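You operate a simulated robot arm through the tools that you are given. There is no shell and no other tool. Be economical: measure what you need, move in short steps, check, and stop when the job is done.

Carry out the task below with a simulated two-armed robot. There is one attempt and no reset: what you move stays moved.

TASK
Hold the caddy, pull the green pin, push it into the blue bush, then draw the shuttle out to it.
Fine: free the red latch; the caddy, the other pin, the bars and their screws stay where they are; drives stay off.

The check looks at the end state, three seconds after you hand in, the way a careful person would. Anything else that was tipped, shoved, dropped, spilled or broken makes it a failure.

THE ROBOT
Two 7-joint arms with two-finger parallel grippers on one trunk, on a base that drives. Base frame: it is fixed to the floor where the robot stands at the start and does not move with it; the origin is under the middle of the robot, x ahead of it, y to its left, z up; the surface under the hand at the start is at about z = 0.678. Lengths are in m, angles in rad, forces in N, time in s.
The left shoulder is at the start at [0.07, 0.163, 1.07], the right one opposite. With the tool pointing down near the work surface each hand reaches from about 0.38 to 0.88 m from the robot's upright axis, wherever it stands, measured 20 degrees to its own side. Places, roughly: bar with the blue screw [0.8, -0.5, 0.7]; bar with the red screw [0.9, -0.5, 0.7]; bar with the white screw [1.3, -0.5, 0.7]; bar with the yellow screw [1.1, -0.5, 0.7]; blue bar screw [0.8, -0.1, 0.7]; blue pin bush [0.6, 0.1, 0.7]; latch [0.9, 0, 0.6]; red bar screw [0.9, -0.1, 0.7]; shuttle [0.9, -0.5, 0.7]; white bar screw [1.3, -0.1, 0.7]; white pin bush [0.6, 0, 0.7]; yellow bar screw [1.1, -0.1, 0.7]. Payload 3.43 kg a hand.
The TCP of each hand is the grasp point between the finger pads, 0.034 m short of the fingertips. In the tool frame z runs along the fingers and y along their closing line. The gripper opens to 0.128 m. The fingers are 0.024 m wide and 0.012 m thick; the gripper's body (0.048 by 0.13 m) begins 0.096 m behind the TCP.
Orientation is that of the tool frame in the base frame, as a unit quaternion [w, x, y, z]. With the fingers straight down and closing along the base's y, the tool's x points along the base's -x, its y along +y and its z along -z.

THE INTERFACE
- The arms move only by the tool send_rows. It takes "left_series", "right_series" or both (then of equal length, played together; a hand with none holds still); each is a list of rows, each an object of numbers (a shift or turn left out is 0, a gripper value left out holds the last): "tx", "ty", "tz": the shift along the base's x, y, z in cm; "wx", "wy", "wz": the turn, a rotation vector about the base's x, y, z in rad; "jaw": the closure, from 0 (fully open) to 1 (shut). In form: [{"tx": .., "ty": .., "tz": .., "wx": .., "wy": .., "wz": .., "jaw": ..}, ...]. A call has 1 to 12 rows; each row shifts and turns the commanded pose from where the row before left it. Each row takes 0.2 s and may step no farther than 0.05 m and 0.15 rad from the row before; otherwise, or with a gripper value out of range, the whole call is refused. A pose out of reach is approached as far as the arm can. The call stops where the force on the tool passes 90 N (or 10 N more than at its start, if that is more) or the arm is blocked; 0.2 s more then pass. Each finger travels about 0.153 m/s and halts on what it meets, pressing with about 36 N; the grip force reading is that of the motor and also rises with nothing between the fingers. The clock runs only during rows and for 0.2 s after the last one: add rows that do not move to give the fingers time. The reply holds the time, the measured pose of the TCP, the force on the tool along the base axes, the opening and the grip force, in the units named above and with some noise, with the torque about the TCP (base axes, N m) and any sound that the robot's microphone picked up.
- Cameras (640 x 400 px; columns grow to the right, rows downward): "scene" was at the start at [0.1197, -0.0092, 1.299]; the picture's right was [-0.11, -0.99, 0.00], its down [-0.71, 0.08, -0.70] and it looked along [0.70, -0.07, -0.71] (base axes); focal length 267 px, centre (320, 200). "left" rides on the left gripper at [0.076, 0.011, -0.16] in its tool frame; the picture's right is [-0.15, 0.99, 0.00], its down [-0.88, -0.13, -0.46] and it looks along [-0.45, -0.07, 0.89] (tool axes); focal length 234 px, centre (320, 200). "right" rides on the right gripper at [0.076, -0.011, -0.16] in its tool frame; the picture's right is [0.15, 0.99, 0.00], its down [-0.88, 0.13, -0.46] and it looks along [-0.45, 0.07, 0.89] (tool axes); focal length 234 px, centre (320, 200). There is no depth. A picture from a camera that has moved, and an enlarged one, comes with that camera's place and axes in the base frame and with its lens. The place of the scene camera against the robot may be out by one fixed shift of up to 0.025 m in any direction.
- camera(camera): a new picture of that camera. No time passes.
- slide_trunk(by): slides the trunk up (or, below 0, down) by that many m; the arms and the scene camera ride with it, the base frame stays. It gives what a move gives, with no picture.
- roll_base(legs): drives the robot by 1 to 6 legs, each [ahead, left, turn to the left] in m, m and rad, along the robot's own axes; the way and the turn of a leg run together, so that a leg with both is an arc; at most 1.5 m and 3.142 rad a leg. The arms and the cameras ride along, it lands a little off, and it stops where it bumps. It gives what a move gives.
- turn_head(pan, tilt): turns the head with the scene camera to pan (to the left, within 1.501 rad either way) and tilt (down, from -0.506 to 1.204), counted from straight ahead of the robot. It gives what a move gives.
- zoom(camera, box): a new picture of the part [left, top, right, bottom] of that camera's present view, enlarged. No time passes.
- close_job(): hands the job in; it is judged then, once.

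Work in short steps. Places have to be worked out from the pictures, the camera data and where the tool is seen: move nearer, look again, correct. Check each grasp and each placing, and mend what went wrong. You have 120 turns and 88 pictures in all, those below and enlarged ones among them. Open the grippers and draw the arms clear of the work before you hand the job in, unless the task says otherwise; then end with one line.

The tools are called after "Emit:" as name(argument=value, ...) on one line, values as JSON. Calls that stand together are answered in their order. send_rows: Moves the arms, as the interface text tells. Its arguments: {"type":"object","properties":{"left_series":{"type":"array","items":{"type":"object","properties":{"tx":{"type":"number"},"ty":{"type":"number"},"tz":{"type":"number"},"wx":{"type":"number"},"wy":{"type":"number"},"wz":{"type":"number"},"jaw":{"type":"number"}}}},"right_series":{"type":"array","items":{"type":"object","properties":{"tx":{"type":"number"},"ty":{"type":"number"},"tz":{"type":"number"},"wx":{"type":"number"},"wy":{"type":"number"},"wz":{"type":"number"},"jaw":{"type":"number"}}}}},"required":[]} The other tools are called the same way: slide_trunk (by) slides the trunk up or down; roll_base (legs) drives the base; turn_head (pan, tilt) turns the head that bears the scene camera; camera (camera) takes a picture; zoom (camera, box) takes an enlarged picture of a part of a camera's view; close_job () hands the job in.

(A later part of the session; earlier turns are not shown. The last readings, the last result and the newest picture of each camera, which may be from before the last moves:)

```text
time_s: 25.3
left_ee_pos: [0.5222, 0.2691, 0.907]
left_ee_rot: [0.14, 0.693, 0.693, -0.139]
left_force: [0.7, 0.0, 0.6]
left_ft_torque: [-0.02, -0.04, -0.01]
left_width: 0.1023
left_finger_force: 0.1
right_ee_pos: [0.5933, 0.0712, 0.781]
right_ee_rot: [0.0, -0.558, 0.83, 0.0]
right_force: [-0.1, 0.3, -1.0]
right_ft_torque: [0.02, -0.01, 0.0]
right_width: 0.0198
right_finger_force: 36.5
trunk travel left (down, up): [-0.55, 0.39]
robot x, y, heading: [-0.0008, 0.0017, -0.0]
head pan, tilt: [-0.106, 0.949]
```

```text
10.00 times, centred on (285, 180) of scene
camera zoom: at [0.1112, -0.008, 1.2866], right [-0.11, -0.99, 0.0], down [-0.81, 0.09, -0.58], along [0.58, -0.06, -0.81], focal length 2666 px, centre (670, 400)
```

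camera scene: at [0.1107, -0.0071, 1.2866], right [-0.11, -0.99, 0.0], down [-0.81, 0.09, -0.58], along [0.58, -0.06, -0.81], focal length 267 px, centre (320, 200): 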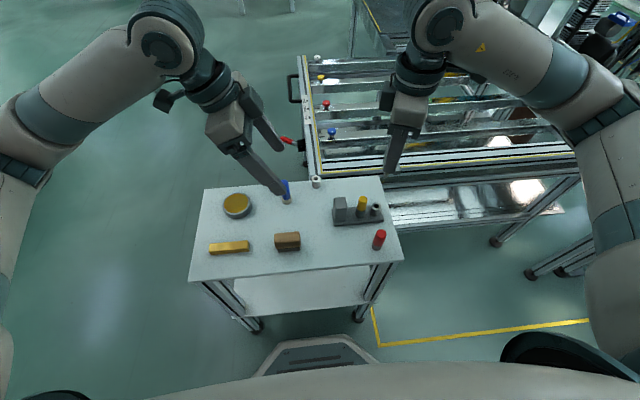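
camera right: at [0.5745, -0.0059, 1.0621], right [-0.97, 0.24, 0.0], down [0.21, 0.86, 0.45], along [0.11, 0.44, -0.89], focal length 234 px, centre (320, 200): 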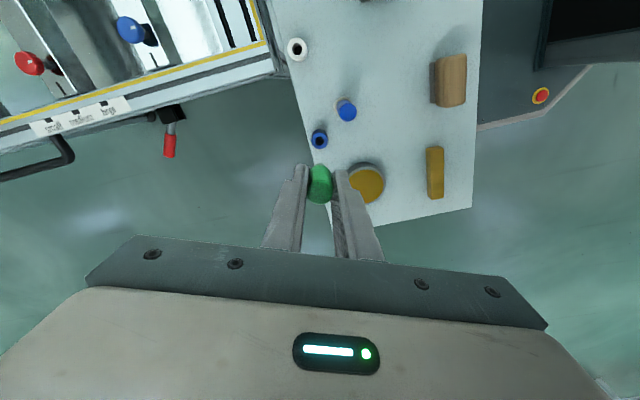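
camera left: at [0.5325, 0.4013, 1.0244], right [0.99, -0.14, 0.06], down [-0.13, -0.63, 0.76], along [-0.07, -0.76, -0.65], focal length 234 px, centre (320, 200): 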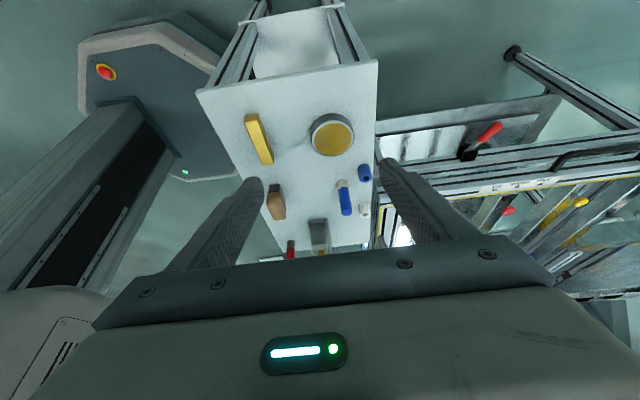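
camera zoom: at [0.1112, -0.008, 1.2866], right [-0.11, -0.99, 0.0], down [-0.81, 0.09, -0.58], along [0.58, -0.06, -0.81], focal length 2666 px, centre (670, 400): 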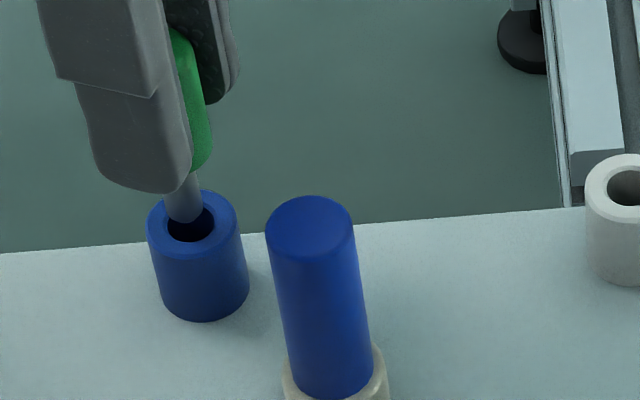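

The tip is over the hole within about 1 mm (slightly toward -x and +y). I shift 1 mm each way and insert slowly.

Emit:
send_rows(right_series=[{"tx": 0.1, "ty": -0.1}, {"tz": -0.4}, {"tz": -0.4}, {"tz": -0.3}])

Emit:
zoom(camera="left", box=[330, 150, 380, 200])

Emit:
zoom(camera="scene", box=[260, 160, 310, 200])

```text
time_s: 26.3
left_ee_pos: [0.5209, 0.2693, 0.9077]
left_ee_rot: [0.14, 0.693, 0.693, -0.139]
left_force: [-0.7, -0.1, -0.2]
left_ft_torque: [0.0, 0.01, 0.03]
left_width: 0.1023
left_finger_force: 0.1
right_ee_pos: [0.5935, 0.0714, 0.7694]
right_ee_rot: [0.0, -0.558, 0.83, -0.001]
right_force: [0.3, 0.0, -0.6]
right_ft_torque: [0.0, -0.01, 0.0]
right_width: 0.0197
right_finger_force: 36.4
trunk travel left (down, up): [-0.55, 0.39]
robot x, y, heading: [-0.0018, 0.0003, -0.001]
head pan, tilt: [-0.106, 0.949]
```

```text
8.00 times, centred on (355, 175) of left
camera zoom: at [0.5326, 0.4011, 1.0245], right [0.99, -0.14, 0.06], down [-0.13, -0.63, 0.76], along [-0.07, -0.76, -0.65], focal length 1873 px, centre (40, 400)
```

zoom: 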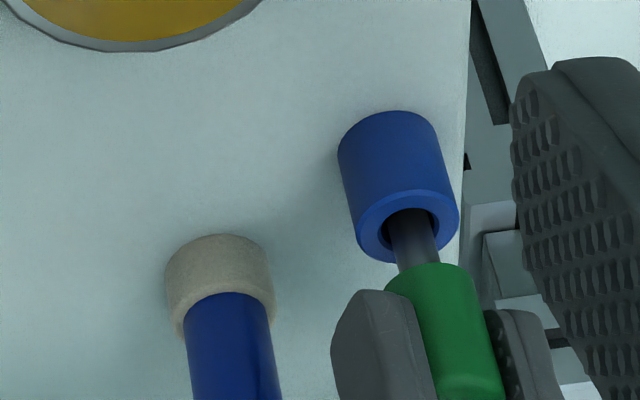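

```text
10.00 times, centred on (285, 180) of scene
camera zoom: at [0.1113, -0.0081, 1.2866], right [-0.11, -0.99, 0.0], down [-0.81, 0.09, -0.58], along [0.58, -0.06, -0.81], focal length 2666 px, centre (670, 400)
```

zoom: 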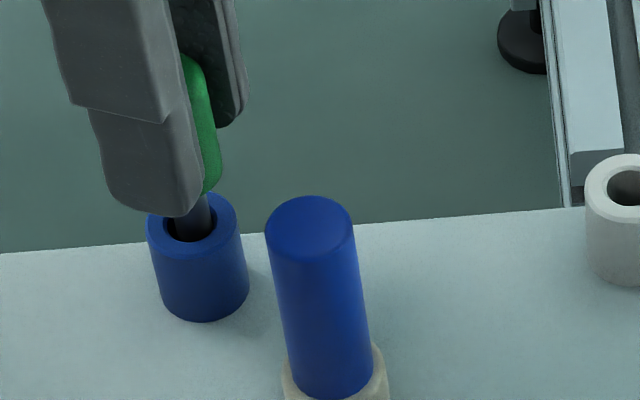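

The stem has entered the hole without force. I push on down in small steps to the seat.

Emit:
send_rows(right_series=[{"tz": -0.4}, {"tz": -0.4}, {"tz": -0.4}, {"tz": -0.4}, {"tz": -0.3}, {"tz": -0.3}])

Emit:
zoom(camera="left", box=[330, 150, 380, 200])

```text
time_s: 27.7
left_ee_pos: [0.5201, 0.2687, 0.9082]
left_ee_rot: [0.141, 0.693, 0.693, -0.139]
left_force: [0.0, 0.6, 0.7]
left_ft_torque: [0.0, -0.04, 0.0]
left_width: 0.1024
left_finger_force: 0.0
right_ee_pos: [0.5945, 0.0717, 0.7501]
right_ee_rot: [0.001, -0.557, 0.83, -0.001]
right_force: [0.1, -1.7, 13.2]
right_ft_torque: [-0.23, 0.18, 0.01]
right_width: 0.0197
right_finger_force: 36.8
trunk travel left (down, up): [-0.55, 0.39]
robot x, y, heading: [0.0, 0.0025, 0.002]
head pan, tilt: [-0.106, 0.949]
```

```text
8.00 times, centred on (355, 175) of left
camera zoom: at [0.5315, 0.4008, 1.0255], right [0.99, -0.14, 0.06], down [-0.13, -0.63, 0.76], along [-0.07, -0.76, -0.65], focal length 1873 px, centre (40, 400)
```

zoom: 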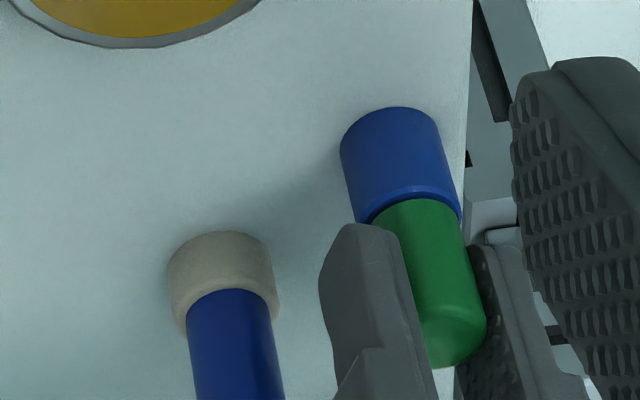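

Force rises to 13 N with a few millimetres to go perhaps. I push further gently until it seats.

Emit:
send_rows(right_series=[{"tz": -0.2}, {"tz": -0.2}, {"tz": -0.2}, {"tz": -0.2}])

Emit:
zoom(camera="left", box=[330, 150, 380, 200])

```text
time_s: 28.7
left_ee_pos: [0.5205, 0.2694, 0.9095]
left_ee_rot: [0.14, 0.694, 0.692, -0.139]
left_force: [-0.2, 0.7, 0.2]
left_ft_torque: [-0.02, 0.03, -0.01]
left_width: 0.1025
left_finger_force: 0.1
right_ee_pos: [0.5948, 0.0706, 0.7438]
right_ee_rot: [0.002, -0.557, 0.831, -0.001]
right_force: [10.3, -0.2, 37.4]
right_ft_torque: [-0.23, 0.51, 0.06]
right_width: 0.0201
right_finger_force: 35.9
trunk travel left (down, up): [-0.55, 0.39]
robot x, y, heading: [-0.0011, -0.0001, 0.0]
head pan, tilt: [-0.106, 0.949]
```

```text
8.00 times, centred on (355, 175) of left
camera zoom: at [0.5307, 0.4007, 1.0262], right [0.99, -0.14, 0.06], down [-0.13, -0.63, 0.76], along [-0.07, -0.76, -0.65], focal length 1873 px, centre (40, 400)
```

zoom: 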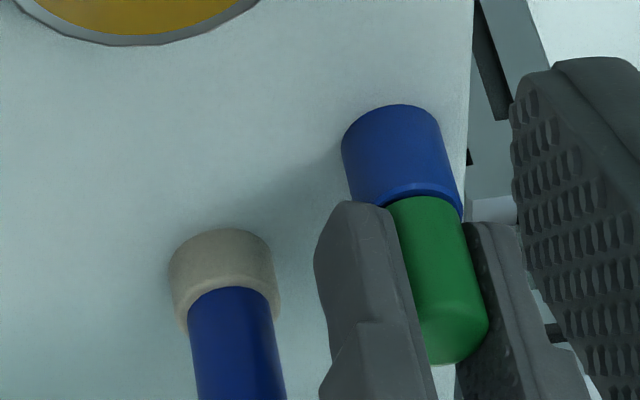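

The fingers seem to have slipped down the pin onto the bush rim. I open, lift straight up and check how deep the pin sits.

Emit:
send_rows(right_series=[{"tz": 0.4}, {"jaw": 0.7}, {"jaw": 0.5}, {"tz": 2}, {"tz": 3}, {"tz": 3}])

Emit:
zoom(camera="left", box=[330, 150, 380, 200])

Emit:
zoom(camera="scene", box=[260, 160, 310, 200])

```text
time_s: 30.1
left_ee_pos: [0.5222, 0.2697, 0.9077]
left_ee_rot: [0.14, 0.694, 0.692, -0.141]
left_force: [-0.4, -0.2, 0.0]
left_ft_torque: [0.06, -0.01, 0.01]
left_width: 0.1028
left_finger_force: 0.2
right_ee_pos: [0.5953, 0.0719, 0.8241]
right_ee_rot: [0.0, -0.558, 0.83, 0.0]
right_force: [-0.2, 0.5, -0.2]
right_ft_torque: [-0.02, 0.03, 0.0]
right_width: 0.0639
right_finger_force: 0.0
trunk travel left (down, up): [-0.55, 0.39]
robot x, y, heading: [-0.0017, -0.0013, 0.001]
head pan, tilt: [-0.106, 0.949]
```

```text
8.00 times, centred on (355, 175) of left
camera zoom: at [0.5322, 0.4011, 1.0246], right [0.99, -0.14, 0.06], down [-0.13, -0.63, 0.76], along [-0.07, -0.76, -0.65], focal length 1873 px, centre (40, 400)
```

zoom: 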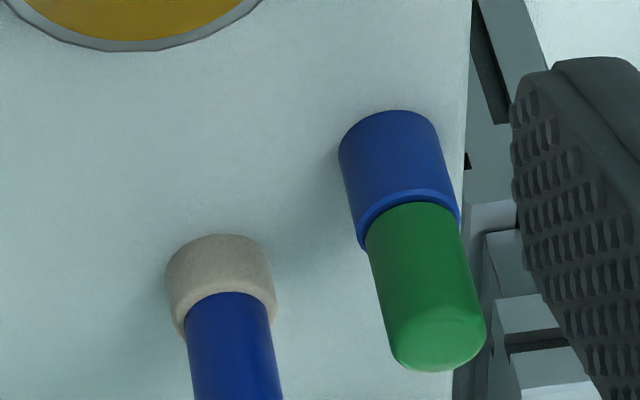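

```text
10.00 times, centred on (285, 180) of scene
camera zoom: at [0.1108, -0.008, 1.2866], right [-0.11, -0.99, 0.0], down [-0.81, 0.09, -0.58], along [0.58, -0.06, -0.81], focal length 2666 px, centre (670, 400)
```

zoom: 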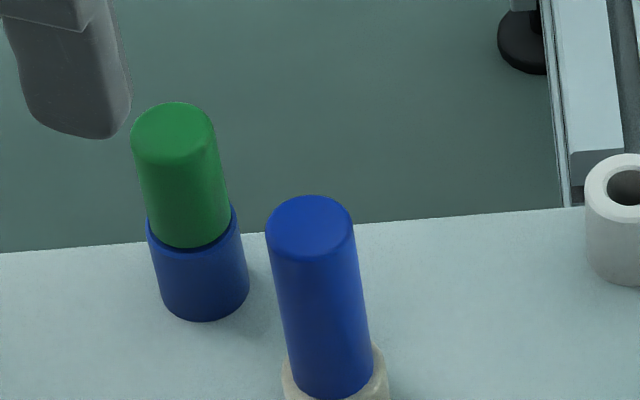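

The pin is seated flush on the blue bush. I withdraw the right hand, and bring the left hand back to its plain downward pose nearer to the latch for a close look.

Emit:
send_rows(right_series=[{"tz": 3}, {"tz": 3}, {"tz": 3, "ty": -4, "tx": -1}, {"ty": -4, "tx": -1}, {"ty": -4, "tx": -1}, {"ty": -4, "tx": -1}, {"ty": -4, "tx": -1}, {"ty": -4, "tx": -1}, {"ty": -4, "tx": -1}, {"ty": -4, "wz": -0.13}, {"ty": -4, "wz": -0.13}, {"wz": -0.13}])

Emit:
send_rows(left_series=[{"wx": 0.134, "tz": 1}, {"wx": 0.134, "tz": 1}, {"wx": 0.134}, {"wz": 0.143, "tx": 2}, {"wz": 0.143, "tx": 2}, {"wz": 0.143, "tx": 2}, {"wz": 0.143, "tx": 2}, {"wz": 0.143, "tx": 2}, {"wz": 0.143, "tx": 2}, {"wz": 0.143, "tx": 2}, {"wz": 0.143, "tx": 2}, {"wz": 0.143, "tx": 2}])

Emit:
camera(camera="left")

Emit:
camera(camera="scene")

```text
refused: row 3 steps farther than a row can; nothing moved
```

```text
time_s: 32.7
left_ee_pos: [0.6991, 0.2706, 0.9285]
left_ee_rot: [-0.002, 0.14, 0.99, 0.0]
left_force: [-0.5, -0.1, 0.5]
left_ft_torque: [0.02, 0.03, -0.02]
left_width: 0.1023
left_finger_force: 0.1
right_ee_pos: [0.5956, 0.0714, 0.8249]
right_ee_rot: [0.0, -0.558, 0.83, 0.001]
right_force: [-0.4, -0.2, -0.6]
right_ft_torque: [0.01, 0.04, -0.01]
right_width: 0.0639
right_finger_force: 0.1
trunk travel left (down, up): [-0.55, 0.39]
robot x, y, heading: [-0.0019, 0.002, 0.005]
head pan, tilt: [-0.106, 0.949]
```

```text
45 pictures are left
camera left: at [0.63, 0.3028, 1.0882], right [0.42, 0.91, 0.0], down [0.81, -0.37, 0.45], along [0.41, -0.19, -0.89], focal length 234 px, centre (320, 200)
```

left: 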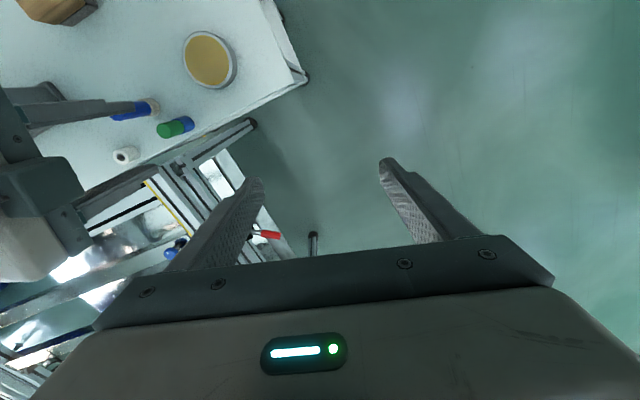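

```text
44 pictures are left
camera scene: at [0.1118, -0.0085, 1.2865], right [-0.11, -0.99, 0.0], down [-0.81, 0.09, -0.58], along [0.58, -0.06, -0.81], focal length 267 px, centre (320, 200)
```

scene: 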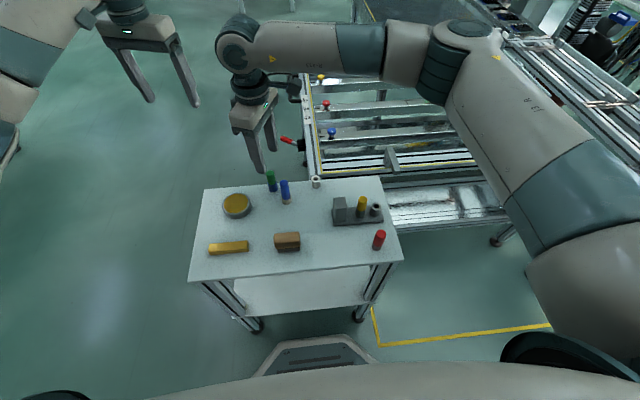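

The right move was refused for step size; I resend it with smaller steps, going up first.

Emit:
send_rows(right_series=[{"tz": 3}, {"tz": 3}, {"tz": 3}, {"ty": -4, "tx": -1}, {"ty": -4, "tx": -1}, {"ty": -4, "tx": -1}, {"ty": -4, "tx": -1}, {"ty": -4, "tx": -1}, {"ty": -4, "tx": -1}, {"ty": -4, "tx": -1}, {"ty": -4, "wz": -0.13}, {"ty": -4, "wz": -0.13}])

Emit:
turn_head(pan=0.0, tilt=0.65)

Emit:
zoom(camera="scene", box=[270, 100, 430, 220])

```text
time_s: 35.3
left_ee_pos: [0.6985, 0.2703, 0.9295]
left_ee_rot: [-0.002, 0.142, 0.99, 0.0]
left_force: [-0.9, -0.9, 0.7]
left_ft_torque: [0.02, 0.05, 0.02]
left_width: 0.1023
left_finger_force: 0.0
right_ee_pos: [0.52, -0.288, 0.915]
right_ee_rot: [0.0, -0.445, 0.896, 0.0]
right_force: [-0.7, -0.2, 0.3]
right_ft_torque: [0.04, -0.02, -0.02]
right_width: 0.0641
right_finger_force: 0.1
right hand out of reach, approached as far as the arm can: row 10
trunk travel left (down, up): [-0.55, 0.39]
robot x, y, heading: [-0.0005, -0.0014, -0.002]
head pan, tilt: [-0.106, 0.949]
```

```text
time_s: 36.1
left_ee_pos: [0.6988, 0.2709, 0.9288]
left_ee_rot: [-0.002, 0.141, 0.99, -0.001]
left_force: [-0.3, -0.2, -0.1]
left_ft_torque: [-0.01, 0.02, -0.01]
left_width: 0.1025
left_finger_force: 0.0
right_ee_pos: [0.5192, -0.2867, 0.9153]
right_ee_rot: [0.0, -0.446, 0.895, -0.001]
right_force: [-0.2, 1.0, -0.1]
right_ft_torque: [0.0, 0.0, -0.02]
right_width: 0.064
right_finger_force: 0.1
trunk travel left (down, up): [-0.55, 0.39]
robot x, y, heading: [0.0013, -0.0043, 0.003]
head pan, tilt: [0.0, 0.649]
```

```text
3.33 times, centred on (350, 160) of scene
camera zoom: at [0.1257, -0.0007, 1.3107], right [0.0, -1.0, 0.0], down [-0.61, 0.0, -0.8], along [0.8, 0.0, -0.61], focal length 889 px, centre (220, 333)
```

zoom: 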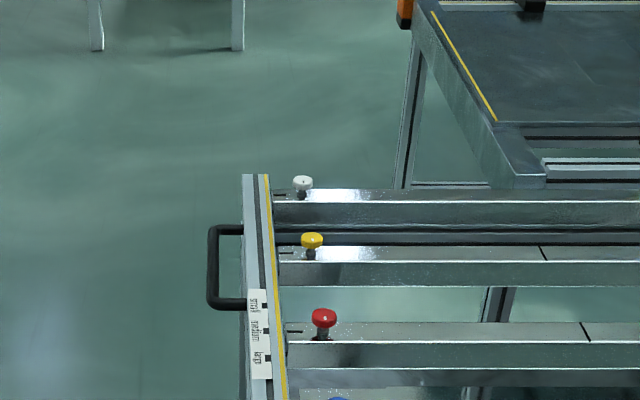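

The handle is at about x 1.07, y 0.015. I estimate the red latch lever near (0.87, 0.05, 0.62), below the frame's top. I move the left hand so its camera looks right at it.

Emit:
send_rows(left_series=[{"wz": 0.1415, "ty": -3, "tx": 0.7}, {"wz": 0.1415, "ty": -3, "tx": 0.7}, {"ty": -3, "tx": 0.7}, {"ty": -3, "tx": 0.7, "tz": -1}, {"ty": -3, "tx": 0.7, "tz": -2}, {"ty": -3, "tx": 0.7, "tz": -2}, {"ty": -3, "tx": 0.7, "tz": -2}])

Emit:
camera(camera="left")

Emit:
zoom(camera="scene", box=[240, 160, 400, 280])

```text
time_s: 37.7
left_ee_pos: [0.748, 0.0587, 0.8572]
left_ee_rot: [-0.002, 0.001, 1.0, 0.002]
left_force: [-0.2, -1.4, -0.6]
left_ft_torque: [0.02, -0.01, -0.01]
left_width: 0.1024
left_finger_force: 0.0
right_ee_pos: [0.518, -0.2892, 0.9138]
right_ee_rot: [0.0, -0.445, 0.895, 0.001]
right_force: [1.0, 0.0, -0.1]
right_ft_torque: [0.04, -0.01, -0.02]
right_width: 0.0639
right_finger_force: 0.1
trunk travel left (down, up): [-0.55, 0.39]
robot x, y, heading: [0.0013, 0.0015, 0.002]
head pan, tilt: [0.0, 0.649]
```

```text
42 pictures are left
camera left: at [0.6731, 0.0706, 1.0171], right [0.15, 0.99, 0.0], down [0.88, -0.13, 0.45], along [0.45, -0.07, -0.89], focal length 234 px, centre (320, 200)
```

left: 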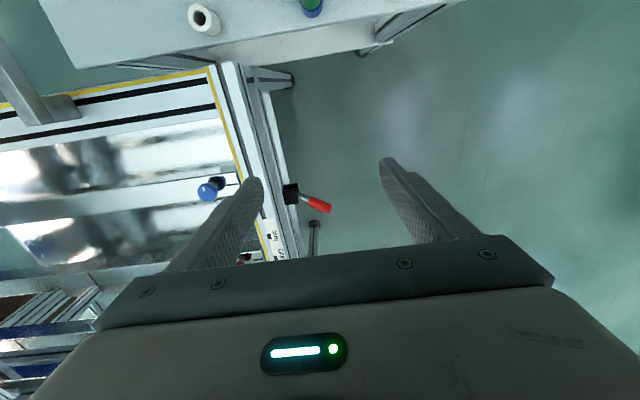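

```text
3.33 times, centred on (320, 220) of scene
camera zoom: at [0.1261, -0.0017, 1.3107], right [0.0, -1.0, 0.0], down [-0.61, 0.0, -0.8], along [0.8, 0.0, -0.61], focal length 889 px, centre (320, 133)
```

zoom: 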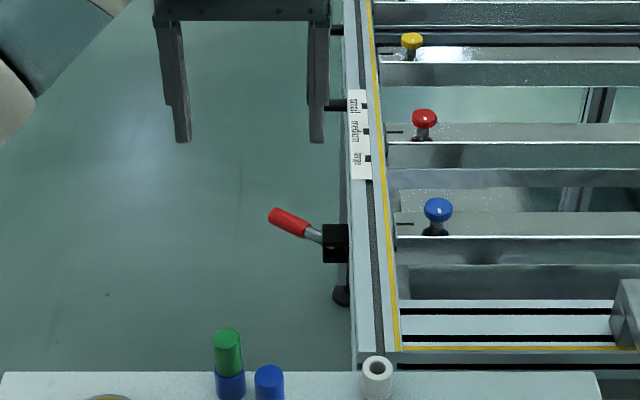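

Let me zoom on the latch from the left camera.

Emit:
zoom(camera="left", box=[250, 140, 350, 220])

Emit:
zoom(camera="scene", box=[295, 210, 345, 250])

```text
5.00 times, centred on (300, 180) of left
camera zoom: at [0.6731, 0.0706, 1.0171], right [0.15, 0.99, 0.0], down [0.88, -0.13, 0.45], along [0.45, -0.07, -0.89], focal length 1171 px, centre (420, 300)
```

zoom: 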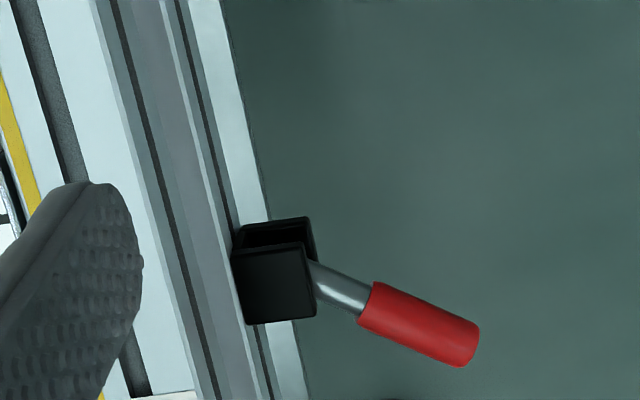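

```text
10.00 times, centred on (320, 230) of scene
camera zoom: at [0.1261, -0.0017, 1.3107], right [0.0, -1.0, 0.0], down [-0.61, 0.0, -0.8], along [0.8, 0.0, -0.61], focal length 2666 px, centre (320, -100)
```

zoom: 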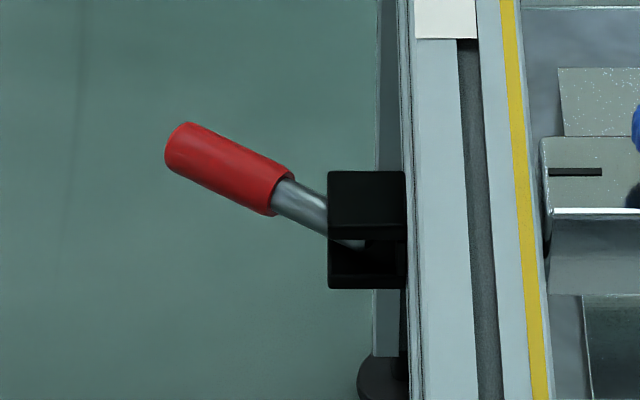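

Triangulation puts the lever root near (0.874, -0.005, 0.588) and the red tip near (0.924, 0.052, 0.577): roughly horizontal, pointing out at 45°. I view it from the outside (looking -y) with the left camera to understand its motion.

Emit:
send_rows(left_series=[{"ty": 3, "tx": 1}, {"ty": 3, "tx": 1, "wz": -0.143}, {"ty": 3, "tx": 1, "wz": -0.143}, {"ty": 3, "tx": 1, "wz": -0.143}, {"ty": 3, "tx": 1, "wz": -0.143}, {"ty": 2, "tx": 1, "wz": -0.143}, {"tx": 1, "wz": -0.143, "tz": -1}, {"tx": 1, "wz": -0.143, "tz": -1}, {"tx": 1, "wz": -0.143, "tz": -1}, {"wz": -0.143, "tz": -1}, {"wz": -0.143, "tz": -1}, {"wz": -0.143, "tz": -1}])

Emit:
send_rows(left_series=[{"wx": -0.135}, {"wx": -0.135}, {"wx": -0.135}])

Emit:
camera(camera="left")

```text
time_s: 40.3
left_ee_pos: [0.8385, 0.23, 0.7974]
left_ee_rot: [-0.002, 0.709, 0.705, 0.001]
left_force: [0.3, -0.7, 0.2]
left_ft_torque: [0.03, 0.01, 0.01]
left_width: 0.1026
left_finger_force: 0.0
right_ee_pos: [0.5198, -0.2868, 0.9159]
right_ee_rot: [0.0, -0.446, 0.895, 0.0]
right_force: [0.2, -0.4, 0.5]
right_ft_torque: [0.01, 0.0, 0.0]
right_width: 0.0642
right_finger_force: 0.1
trunk travel left (down, up): [-0.55, 0.39]
robot x, y, heading: [0.0056, 0.0013, -0.002]
head pan, tilt: [0.0, 0.649]
```

```text
time_s: 41.1
left_ee_pos: [0.8314, 0.2305, 0.7975]
left_ee_rot: [0.142, 0.695, 0.691, -0.142]
left_force: [-0.2, -0.1, -0.6]
left_ft_torque: [-0.03, 0.1, -0.05]
left_width: 0.1024
left_finger_force: 0.1
left hand out of reach, approached as far as the arm can: row 2, 3
right_ee_pos: [0.5206, -0.2873, 0.9148]
right_ee_rot: [-0.001, -0.446, 0.895, 0.0]
right_force: [-0.6, 0.1, 0.6]
right_ft_torque: [-0.03, -0.01, 0.04]
right_width: 0.0639
right_finger_force: 0.0
trunk travel left (down, up): [-0.55, 0.39]
robot x, y, heading: [0.0012, 0.001, -0.001]
head pan, tilt: [0.0, 0.649]
```

```text
38 pictures are left
camera left: at [0.8427, 0.3633, 0.9144], right [0.99, -0.14, 0.06], down [-0.13, -0.63, 0.77], along [-0.07, -0.76, -0.64], focal length 234 px, centre (320, 200)
```

left: 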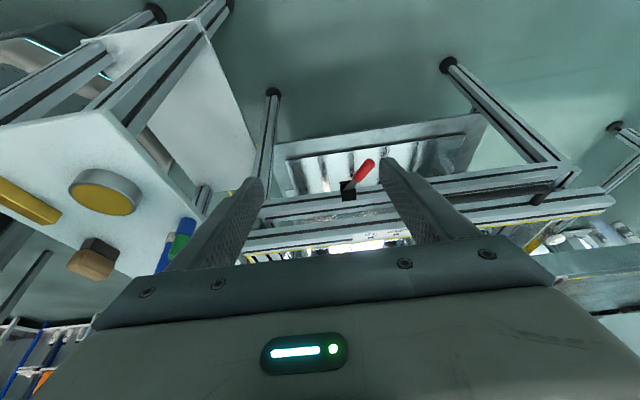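

Emit:
zoom(camera="left", box=[310, 140, 410, 220])

```text
5.00 times, centred on (360, 180) of left
camera zoom: at [0.8427, 0.3633, 0.9144], right [0.99, -0.14, 0.06], down [-0.13, -0.63, 0.77], along [-0.07, -0.76, -0.64], focal length 1171 px, centre (120, 300)
```

zoom: 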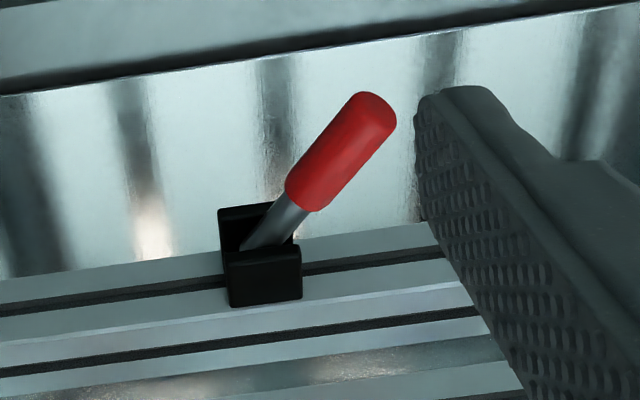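

The housing is a horizontal slot (open to the sides), so the lever swings in the horizontal plane. It now points out and toward +x; I plan to push it from its +x side toward -x. First I return the left hand to default yaw, away from the frame, and then pitch it forward for reach; the right hand goes up meanwhile.

Emit:
send_rows(left_series=[{"wx": 0.135, "tz": 1, "tx": -1}, {"wx": 0.135, "tz": 1, "tx": -1}, {"wx": 0.133, "tz": 1, "tx": -1}, {"wz": 0.143, "ty": -1}, {"wz": 0.143, "ty": -1}, {"wz": 0.143, "ty": -1}, {"wz": 0.143, "ty": -1}, {"wz": 0.143, "ty": -1}, {"wz": 0.143, "ty": -1}, {"wz": 0.143, "ty": -1}, {"wz": 0.143, "ty": -1}, {"wz": 0.143, "ty": -1}], right_series=[{"tz": 2}, {"tz": 2}, {"tz": 2}, {"tz": 2}, {"tz": 2}, {"tz": 2}, {"tz": 2}, {"tz": 2}, {"wz": -0.13}, {"wz": -0.13}, {"wz": -0.13}, {"wz": -0.13}])

Emit:
send_rows(left_series=[{"wz": 0.143}, {"wz": 0.143}, {"wy": -0.14}, {"wy": -0.14}, {"wy": -0.14}, {"wy": -0.14}, {"wy": -0.14}])

```text
time_s: 43.7
left_ee_pos: [0.8025, 0.1389, 0.8273]
left_ee_rot: [-0.001, 0.142, 0.99, 0.0]
left_force: [-0.6, -0.4, -0.3]
left_ft_torque: [0.02, 0.0, -0.03]
left_width: 0.1025
left_finger_force: 0.0
right_ee_pos: [0.5213, -0.2879, 1.0751]
right_ee_rot: [0.0, -0.2, 0.98, -0.001]
right_force: [0.5, -0.2, 0.1]
right_ft_torque: [0.02, 0.02, 0.0]
right_width: 0.0641
right_finger_force: 0.2
trunk travel left (down, up): [-0.55, 0.39]
robot x, y, heading: [-0.0018, -0.0005, -0.004]
head pan, tilt: [0.0, 0.649]
```

```text
time_s: 45.3
left_ee_pos: [0.801, 0.1391, 0.8298]
left_ee_rot: [0.344, 0.002, 0.939, 0.0]
left_force: [-0.2, -0.7, -0.1]
left_ft_torque: [0.0, -0.03, -0.03]
left_width: 0.1025
left_finger_force: 0.1
right_ee_pos: [0.5198, -0.286, 1.0757]
right_ee_rot: [0.0, -0.2, 0.98, 0.0]
right_force: [0.3, 0.4, 0.0]
right_ft_torque: [-0.03, -0.04, -0.02]
right_width: 0.0644
right_finger_force: 0.0
trunk travel left (down, up): [-0.55, 0.39]
robot x, y, heading: [0.0004, 0.0008, 0.001]
head pan, tilt: [0.0, 0.649]
```

Now I lower the trunk 0.15 m for reach, and look.

Emit:
slide_trunk(by=-0.15)

Emit:
camera(camera="scene")

Emit:
camera(camera="left")

```text
time_s: 46.9
left_ee_pos: [0.8531, 0.1508, 0.7664]
left_ee_rot: [0.395, -0.006, 0.919, 0.002]
left_force: [1.0, 1.2, -3.6]
left_ft_torque: [-0.03, -0.22, -0.04]
left_width: 0.1023
left_finger_force: 0.1
right_ee_pos: [0.5678, -0.2789, 0.8895]
right_ee_rot: [-0.03, -0.213, 0.977, 0.007]
right_force: [-0.2, 0.5, -2.2]
right_ft_torque: [-0.05, -0.08, -0.04]
right_width: 0.0639
right_finger_force: 0.0
trunk travel left (down, up): [-0.411, 0.529]
robot x, y, heading: [-0.0066, 0.0083, 0.027]
head pan, tilt: [0.0, 0.649]
stopped: the arm was blocked; the commanded pose is now the measured one
```

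```text
36 pictures are left
camera scene: at [0.0839, -0.0082, 1.1815], right [0.03, -1.0, -0.01], down [-0.58, 0.0, -0.82], along [0.82, 0.03, -0.58], focal length 267 px, centre (320, 200)
```

scene: 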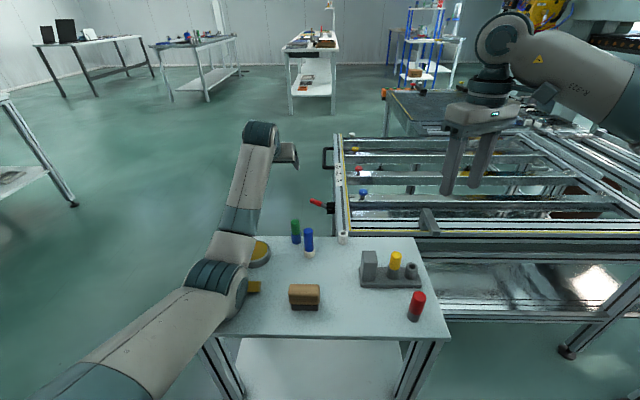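

```text
35 pictures are left
camera left: at [0.6843, 0.1591, 0.8201], right [0.09, 0.99, 0.11], down [0.28, -0.13, 0.95], along [0.96, -0.05, -0.28], focal length 234 px, centre (320, 200)
```

left: 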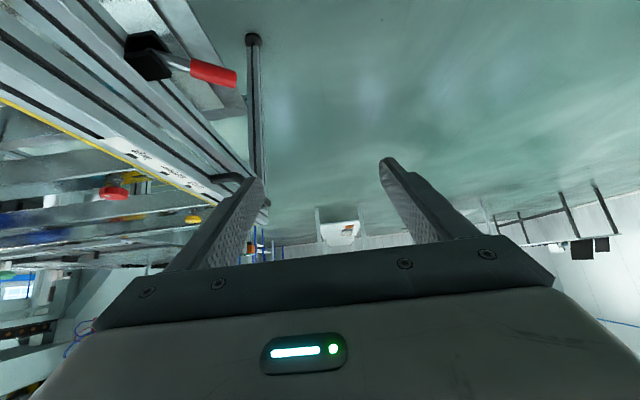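

The left elbow came down on the table edge. I raise the trunk back at once and check whether anything moved.

Emit:
slide_trunk(by=0.14)

Emit:
turn_head(pan=0.2, tilt=0.95)

Emit:
camera(camera="scene")

```text
time_s: 48.6
left_ee_pos: [0.851, 0.1539, 0.8694]
left_ee_rot: [0.375, -0.006, 0.927, -0.001]
left_force: [0.5, 0.6, -0.5]
left_ft_torque: [-0.01, 0.0, 0.02]
left_width: 0.1024
left_finger_force: 0.2
right_ee_pos: [0.5648, -0.2767, 1.0405]
right_ee_rot: [-0.024, -0.208, 0.978, 0.0]
right_force: [-0.1, 0.1, 0.4]
right_ft_torque: [0.02, 0.01, 0.05]
right_width: 0.0644
right_finger_force: 0.0
trunk travel left (down, up): [-0.551, 0.389]
robot x, y, heading: [-0.0004, 0.0056, 0.015]
head pan, tilt: [0.0, 0.649]
```

```text
time_s: 49.4
left_ee_pos: [0.8491, 0.1542, 0.8702]
left_ee_rot: [0.375, -0.005, 0.927, -0.003]
left_force: [0.4, 0.2, -0.1]
left_ft_torque: [-0.02, 0.0, -0.03]
left_width: 0.1024
left_finger_force: 0.0
right_ee_pos: [0.5635, -0.276, 1.041]
right_ee_rot: [-0.024, -0.208, 0.978, 0.001]
right_force: [-0.8, 0.4, 0.0]
right_ft_torque: [-0.01, 0.01, -0.01]
right_width: 0.0642
right_finger_force: 0.1
trunk travel left (down, up): [-0.551, 0.389]
robot x, y, heading: [-0.0033, 0.0029, 0.015]
head pan, tilt: [0.201, 0.949]
```

```text
34 pictures are left
camera scene: at [0.1096, 0.019, 1.2876], right [0.21, -0.98, 0.0], down [-0.79, -0.17, -0.58], along [0.57, 0.12, -0.81], focal length 267 px, centre (320, 200)
```

scene: 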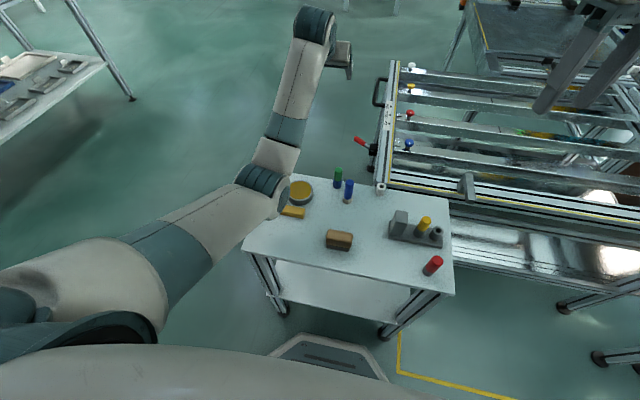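

The elbow shoved the gold block: its right end is now at about (0.477, 0.143) instead of (0.422, 0.136); dish and brown block did not move. I lift the left arm out of the way, then look and mend this.

Emit:
send_rows(left_series=[{"tz": 3}, {"tz": 3}, {"tz": 2, "wy": 0.13}, {"wy": 0.13, "tz": 2, "tx": -2}, {"wy": 0.13, "tx": -3}, {"wy": 0.13, "tx": -3}, {"wy": 0.13, "tx": -3}, {"wy": 0.13, "tx": -3, "ty": 2}, {"tx": -3, "ty": 3}, {"ty": 4}])

Emit:
turn_head(pan=-0.106, tilt=0.949)

Emit:
camera(camera="scene")

```text
time_s: 51.6
left_ee_pos: [0.7602, 0.2657, 0.9638]
left_ee_rot: [-0.006, -0.006, 1.0, 0.0]
left_force: [-0.1, 0.0, -0.5]
left_ft_torque: [0.0, 0.01, 0.01]
left_width: 0.1026
left_finger_force: 0.2
left hand out of reach, approached as far as the arm can: row 6, 7, 8, 9
right_ee_pos: [0.5636, -0.2752, 1.0403]
right_ee_rot: [-0.025, -0.207, 0.978, 0.0]
right_force: [0.0, 1.5, 0.3]
right_ft_torque: [-0.05, 0.0, 0.03]
right_width: 0.0638
right_finger_force: 0.1
trunk travel left (down, up): [-0.551, 0.389]
robot x, y, heading: [-0.0001, 0.0031, 0.013]
head pan, tilt: [0.201, 0.949]
```

```text
time_s: 52.4
left_ee_pos: [0.7607, 0.2638, 0.9648]
left_ee_rot: [-0.005, -0.006, 1.0, 0.001]
left_force: [0.3, 0.0, 0.2]
left_ft_torque: [-0.03, 0.01, 0.05]
left_width: 0.1022
left_finger_force: 0.1
right_ee_pos: [0.5643, -0.2758, 1.0403]
right_ee_rot: [-0.024, -0.208, 0.978, 0.001]
right_force: [0.2, 0.6, -0.7]
right_ft_torque: [-0.02, 0.03, -0.03]
right_width: 0.0641
right_finger_force: 0.0
trunk travel left (down, up): [-0.551, 0.389]
robot x, y, heading: [-0.0029, 0.0031, 0.016]
head pan, tilt: [-0.106, 0.949]
```

```text
33 pictures are left
camera scene: at [0.111, -0.0031, 1.2875], right [-0.09, -1.0, 0.0], down [-0.81, 0.07, -0.58], along [0.58, -0.05, -0.81], focal length 267 px, centre (320, 200)
```

scene: 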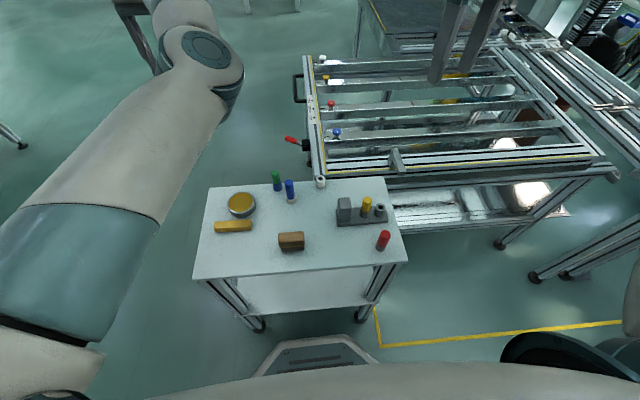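

I zoom on the gold block to see its present pose precisely.

Emit:
zoom(camera="scene", box=[190, 170, 310, 270])

```text
4.00 times, centred on (250, 220) of scene
camera zoom: at [0.111, -0.0031, 1.2875], right [-0.09, -1.0, 0.0], down [-0.81, 0.07, -0.58], along [0.58, -0.05, -0.81], focal length 1067 px, centre (600, 120)
```

zoom: 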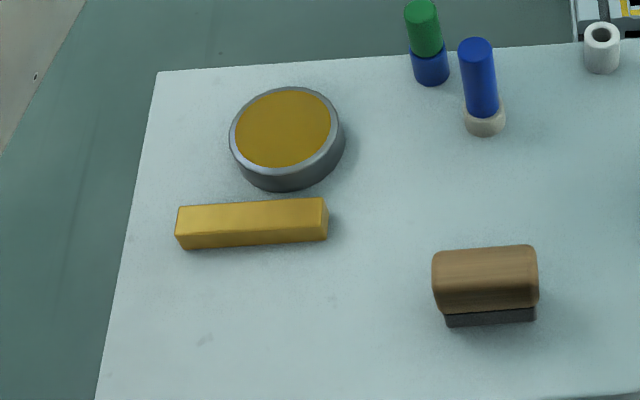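

The block needs to go back by (-0.060, -0.007); its rotation is unchanged. I will grip it by its ends with the left hand, first moving high over it at (0.475, 0.187).

Emit:
send_rows(left_series=[{"tx": -2.5}, {"tx": -2.5, "ty": -0.7}, {"tx": -2.5, "ty": -0.7}, {"tx": -2.5, "ty": -0.7}, {"tx": -2.5, "ty": -0.7}, {"tx": -2.5, "ty": -0.7}, {"tx": -2.5, "ty": -0.7}, {"tx": -2.5, "ty": -0.7}, {"tx": -2.5, "ty": -0.7}, {"tx": -2.5, "ty": -0.7}, {"tx": -2.5, "ty": -0.7}, {"tx": -1, "ty": -0.7}])

```text
time_s: 55.0
left_ee_pos: [0.7026, 0.3121, 0.966]
left_ee_rot: [-0.005, -0.007, 1.0, 0.0]
left_force: [0.3, -0.6, -0.3]
left_ft_torque: [0.0, -0.02, -0.02]
left_width: 0.1025
left_finger_force: 0.0
left hand out of reach, approached as far as the arm can: row 2, 3, 4, 5, 6, 7, 8, 9, 10, 11, 12
right_ee_pos: [0.565, -0.2767, 1.0403]
right_ee_rot: [-0.025, -0.208, 0.978, 0.001]
right_force: [0.0, 0.9, -0.2]
right_ft_torque: [-0.01, 0.0, 0.02]
right_width: 0.0638
right_finger_force: 0.1
trunk travel left (down, up): [-0.551, 0.389]
robot x, y, heading: [0.0008, 0.0066, 0.017]
head pan, tilt: [-0.106, 0.949]
```

The arm is at a joint limit in this elbow configuration. I try turning the wrist while moving back to free it.

Emit:
send_rows(left_series=[{"wz": -0.14}, {"wz": -0.14}, {"wz": -0.14}, {"wz": -0.14}, {"tx": -2, "ty": -1}, {"tx": -2, "ty": -1}, {"tx": -2, "ty": -1}])

Emit:
camera(camera="scene")

```text
time_s: 56.6
left_ee_pos: [0.6949, 0.3179, 0.9645]
left_ee_rot: [-0.005, 0.271, 0.963, 0.002]
left_force: [0.2, 0.5, 0.2]
left_ft_torque: [0.0, 0.01, -0.02]
left_width: 0.1024
left_finger_force: 0.1
left hand out of reach, approached as far as the arm can: row 5, 6, 7
right_ee_pos: [0.5651, -0.2762, 1.0405]
right_ee_rot: [-0.024, -0.208, 0.978, 0.001]
right_force: [0.0, -0.8, -0.9]
right_ft_torque: [0.01, -0.02, 0.0]
right_width: 0.0644
right_finger_force: 0.0
trunk travel left (down, up): [-0.551, 0.389]
robot x, y, heading: [0.0028, 0.0073, 0.02]
head pan, tilt: [-0.106, 0.949]
```

```text
31 pictures are left
camera scene: at [0.111, -0.0032, 1.2876], right [-0.09, -1.0, 0.0], down [-0.81, 0.07, -0.58], along [0.58, -0.05, -0.81], focal length 267 px, centre (320, 200)
```

scene: 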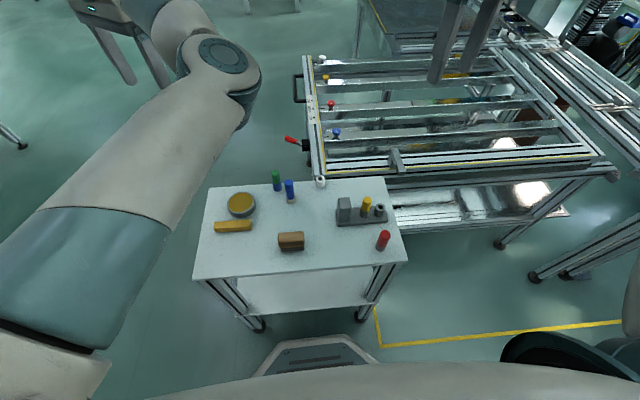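

The elbow has ended up high and inward. I try bringing the hand outward to the left and up so that the elbow can unfold again.

Emit:
send_rows(left_series=[{"ty": 4}, {"ty": 4}, {"ty": 4, "tx": -1}, {"ty": 4, "tx": -1}, {"ty": 3, "tx": -2}, {"tx": -3, "tz": 1}, {"tx": -3, "tz": 1}, {"tx": -3}, {"tx": -3}, {"tx": -3}])

```text
time_s: 58.8
left_ee_pos: [0.5017, 0.5101, 0.9872]
left_ee_rot: [-0.004, 0.271, 0.963, 0.002]
left_force: [-0.6, -0.3, 0.1]
left_ft_torque: [0.02, -0.04, -0.02]
left_width: 0.1024
left_finger_force: 0.0
right_ee_pos: [0.5628, -0.2759, 1.0401]
right_ee_rot: [-0.025, -0.208, 0.978, 0.001]
right_force: [-0.4, 0.3, -0.1]
right_ft_torque: [-0.05, 0.01, 0.01]
right_width: 0.0639
right_finger_force: 0.0
trunk travel left (down, up): [-0.551, 0.389]
robot x, y, heading: [-0.0041, 0.0013, 0.015]
head pan, tilt: [-0.106, 0.949]
```

It moved without limits. Now I undo the yaw and come back in toward (0.475, 0.25), still high.

Emit:
send_rows(left_series=[{"wz": 0.137}, {"wz": 0.137}, {"wz": 0.137}, {"wz": 0.137}, {"ty": -3}, {"ty": -3}, {"ty": -3}, {"ty": -3}, {"ty": -3}, {"ty": -3, "tx": -0.5}, {"ty": -3, "tx": -0.5}, {"ty": -3, "tx": -0.5}])

Emit:
camera(camera="scene")

```text
time_s: 61.4
left_ee_pos: [0.5116, 0.4081, 0.988]
left_ee_rot: [-0.006, 0.001, 1.0, 0.001]
left_force: [0.2, -0.9, -0.1]
left_ft_torque: [0.0, 0.03, -0.01]
left_width: 0.1025
left_finger_force: 0.0
left hand out of reach, approached as far as the arm can: row 8, 9, 10, 11, 12
right_ee_pos: [0.5642, -0.2775, 1.0408]
right_ee_rot: [-0.025, -0.208, 0.978, 0.002]
right_force: [0.1, 0.1, -0.6]
right_ft_torque: [0.02, 0.03, 0.01]
right_width: 0.064
right_finger_force: 0.0
trunk travel left (down, up): [-0.551, 0.389]
robot x, y, heading: [0.0033, 0.0023, 0.017]
head pan, tilt: [-0.106, 0.949]
```

```text
30 pictures are left
camera scene: at [0.111, -0.0034, 1.2875], right [-0.09, -1.0, 0.0], down [-0.81, 0.07, -0.58], along [0.58, -0.05, -0.81], focal length 267 px, centre (320, 200)
```

scene: 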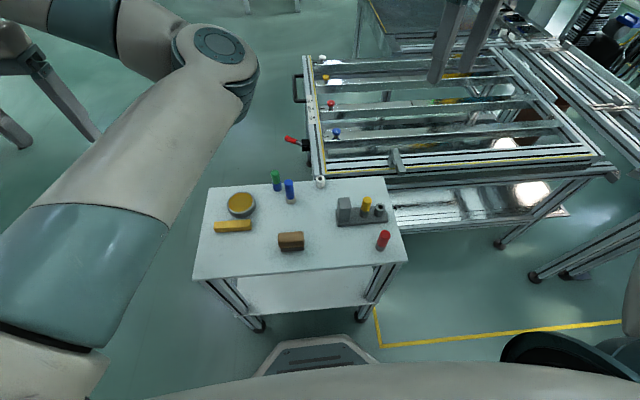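

The upper arm points straight ahead with the forearm folded outward. I stretch the left arm fully out to the left front, so that the elbow can change over, and then see whether it comes in again.

Emit:
send_rows(left_series=[{"ty": 4, "tx": 2}, {"ty": 4, "tx": 2}, {"ty": 4, "tx": 2}, {"ty": 4, "tx": 2, "tz": -1}, {"ty": 4, "tx": 2, "tz": -2}, {"ty": 4, "tx": 2, "tz": -2}, {"ty": 4, "tx": 2, "tz": -2}, {"ty": 4, "tx": 2, "tz": -2}, {"ty": 4, "tx": 2}, {"ty": 4, "tx": 2}])

Emit:
camera(camera="scene")

```text
time_s: 63.6
left_ee_pos: [0.663, 0.7206, 0.892]
left_ee_rot: [-0.004, 0.0, 1.0, 0.0]
left_force: [-0.5, 0.3, -0.2]
left_ft_torque: [0.0, 0.0, -0.02]
left_width: 0.1026
left_finger_force: 0.0
left hand out of reach, approached as far as the arm can: row 8, 9, 10
right_ee_pos: [0.5629, -0.2741, 1.0422]
right_ee_rot: [-0.024, -0.208, 0.978, 0.0]
right_force: [0.1, 0.2, 0.5]
right_ft_torque: [-0.04, -0.02, -0.02]
right_width: 0.064
right_finger_force: 0.0
trunk travel left (down, up): [-0.551, 0.389]
robot x, y, heading: [-0.0019, 0.0046, 0.017]
head pan, tilt: [-0.106, 0.949]
```

```text
29 pictures are left
camera scene: at [0.1092, -0.0017, 1.2878], right [-0.09, -1.0, 0.0], down [-0.81, 0.07, -0.58], along [0.58, -0.05, -0.81], focal length 267 px, centre (320, 200)
```

scene: 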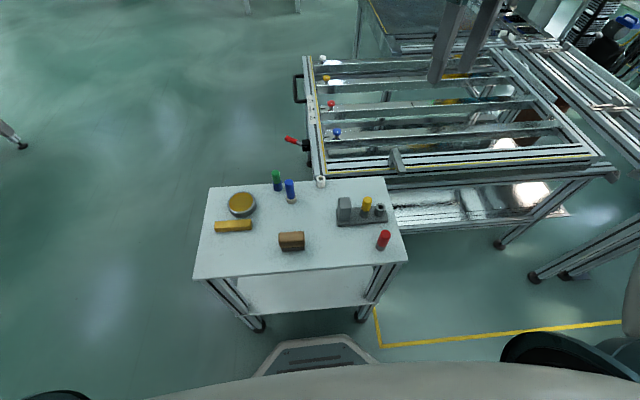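

The left arm is now clear of the table. I use the right hand to restore the gold block: move high over it at (0.475, 0.187), squared up.

Emit:
send_rows(right_series=[{"ty": 3.86, "tx": -0.74, "wz": -0.035, "wy": -0.004}, {"ty": 3.86, "tx": -0.74, "wz": -0.035, "wy": -0.004}, {"ty": 3.86, "tx": -0.74, "wz": -0.035, "wy": -0.004}, {"ty": 3.86, "tx": -0.74, "wz": -0.035, "wy": -0.004}, {"ty": 3.86, "tx": -0.74, "wz": -0.035, "wy": -0.004}, {"ty": 3.86, "tx": -0.74, "wz": -0.035, "wy": -0.004}, {"ty": 3.86, "tx": -0.74, "wz": -0.035, "wy": -0.004}, {"ty": 3.86, "tx": -0.74, "wz": -0.035, "wy": -0.004}, {"ty": 3.86, "tx": -0.74, "wz": -0.035, "wy": -0.004}, {"ty": 3.86, "tx": -0.74, "wz": -0.035, "wy": -0.004}, {"ty": 3.86, "tx": -0.74, "wz": -0.035, "wy": -0.004, "jaw": 0}, {"ty": 3.86, "tx": -0.74, "wz": -0.035, "wy": -0.004}])

Emit:
camera(camera="right")

```text
time_s: 66.2
left_ee_pos: [0.6626, 0.72, 0.8911]
left_ee_rot: [-0.005, 0.0, 1.0, 0.001]
left_force: [0.0, -0.5, 0.0]
left_ft_torque: [-0.02, -0.05, 0.0]
left_width: 0.1023
left_finger_force: 0.1
right_ee_pos: [0.4764, 0.1867, 1.0417]
right_ee_rot: [-0.001, 0.002, 1.0, -0.001]
right_force: [-0.5, 0.8, -0.4]
right_ft_torque: [-0.01, 0.02, -0.04]
right_width: 0.128
right_finger_force: 0.0
trunk travel left (down, up): [-0.551, 0.389]
robot x, y, heading: [0.0014, 0.0007, 0.014]
head pan, tilt: [-0.106, 0.949]
```

```text
28 pictures are left
camera right: at [0.3998, 0.1756, 1.2014], right [-0.14, 0.99, 0.0], down [0.88, 0.13, 0.46], along [0.45, 0.07, -0.89], focal length 234 px, centre (320, 200)
```

right: 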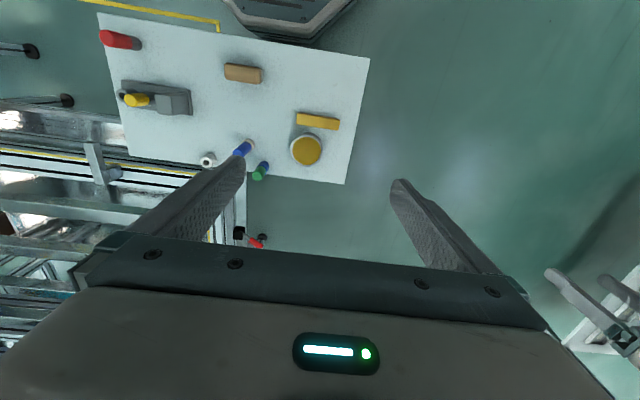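

The right camera puts the block at (0.476, 0.184), agreeing. I descend to z 0.80 and look again.

Emit:
send_rows(right_series=[{"tz": -4}, {"tz": -4}, {"tz": -4}, {"tz": -4}, {"tz": -4}, {"tz": -4}])

Emit:
camera(camera="right")

```text
time_s: 67.6
left_ee_pos: [0.6647, 0.7184, 0.8918]
left_ee_rot: [-0.005, 0.0, 1.0, 0.0]
left_force: [0.6, -0.6, 0.3]
left_ft_torque: [-0.01, 0.0, -0.01]
left_width: 0.1021
left_finger_force: 0.1
right_ee_pos: [0.476, 0.1857, 0.8029]
right_ee_rot: [0.0, 0.001, 1.0, 0.001]
right_force: [0.6, -0.4, 0.2]
right_ft_torque: [0.0, 0.02, -0.03]
right_width: 0.1284
right_finger_force: 0.1
trunk travel left (down, up): [-0.551, 0.389]
robot x, y, heading: [0.0004, 0.0034, 0.014]
head pan, tilt: [-0.106, 0.949]
```

```text
27 pictures are left
camera right: at [0.3993, 0.1746, 0.962], right [-0.14, 0.99, 0.0], down [0.88, 0.13, 0.46], along [0.45, 0.07, -0.89], focal length 234 px, centre (320, 200)
```

right: 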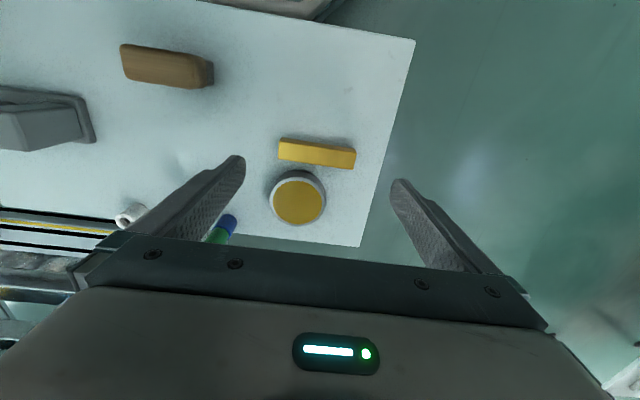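

Block centre about (0.476, 0.183). I lower to just above the table and close gently in stages.

Emit:
send_rows(right_series=[{"tz": -3, "ty": -0.2}, {"tz": -3}, {"tz": -2}, {"tz": -0.5}, {"jaw": 0.15}, {"jaw": 0.22}, {"jaw": 0.28}, {"jaw": 0.34}, {}])

Emit:
zoom(camera="right", box=[200, 80, 440, 260])

```text
time_s: 69.6
left_ee_pos: [0.6646, 0.7197, 0.8924]
left_ee_rot: [-0.005, 0.0, 1.0, 0.0]
left_force: [0.0, 0.3, -0.7]
left_ft_torque: [-0.01, -0.03, 0.01]
left_width: 0.1026
left_finger_force: 0.0
right_ee_pos: [0.476, 0.1846, 0.7129]
right_ee_rot: [0.0, 0.001, 1.0, 0.002]
right_force: [0.0, 0.1, 0.0]
right_ft_torque: [0.02, 0.04, 0.04]
right_width: 0.0895
right_finger_force: 35.8
trunk travel left (down, up): [-0.551, 0.389]
robot x, y, heading: [-0.0022, 0.0032, 0.016]
head pan, tilt: [-0.106, 0.949]
```

```text
2.22 times, centred on (320, 170) of right
camera zoom: at [0.3991, 0.1728, 0.8747], right [-0.14, 0.99, 0.0], down [0.88, 0.13, 0.46], along [0.45, 0.07, -0.89], focal length 520 px, centre (320, 267)
```

zoom: 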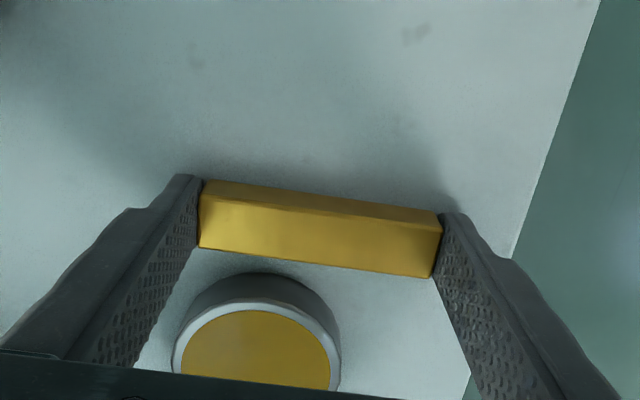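

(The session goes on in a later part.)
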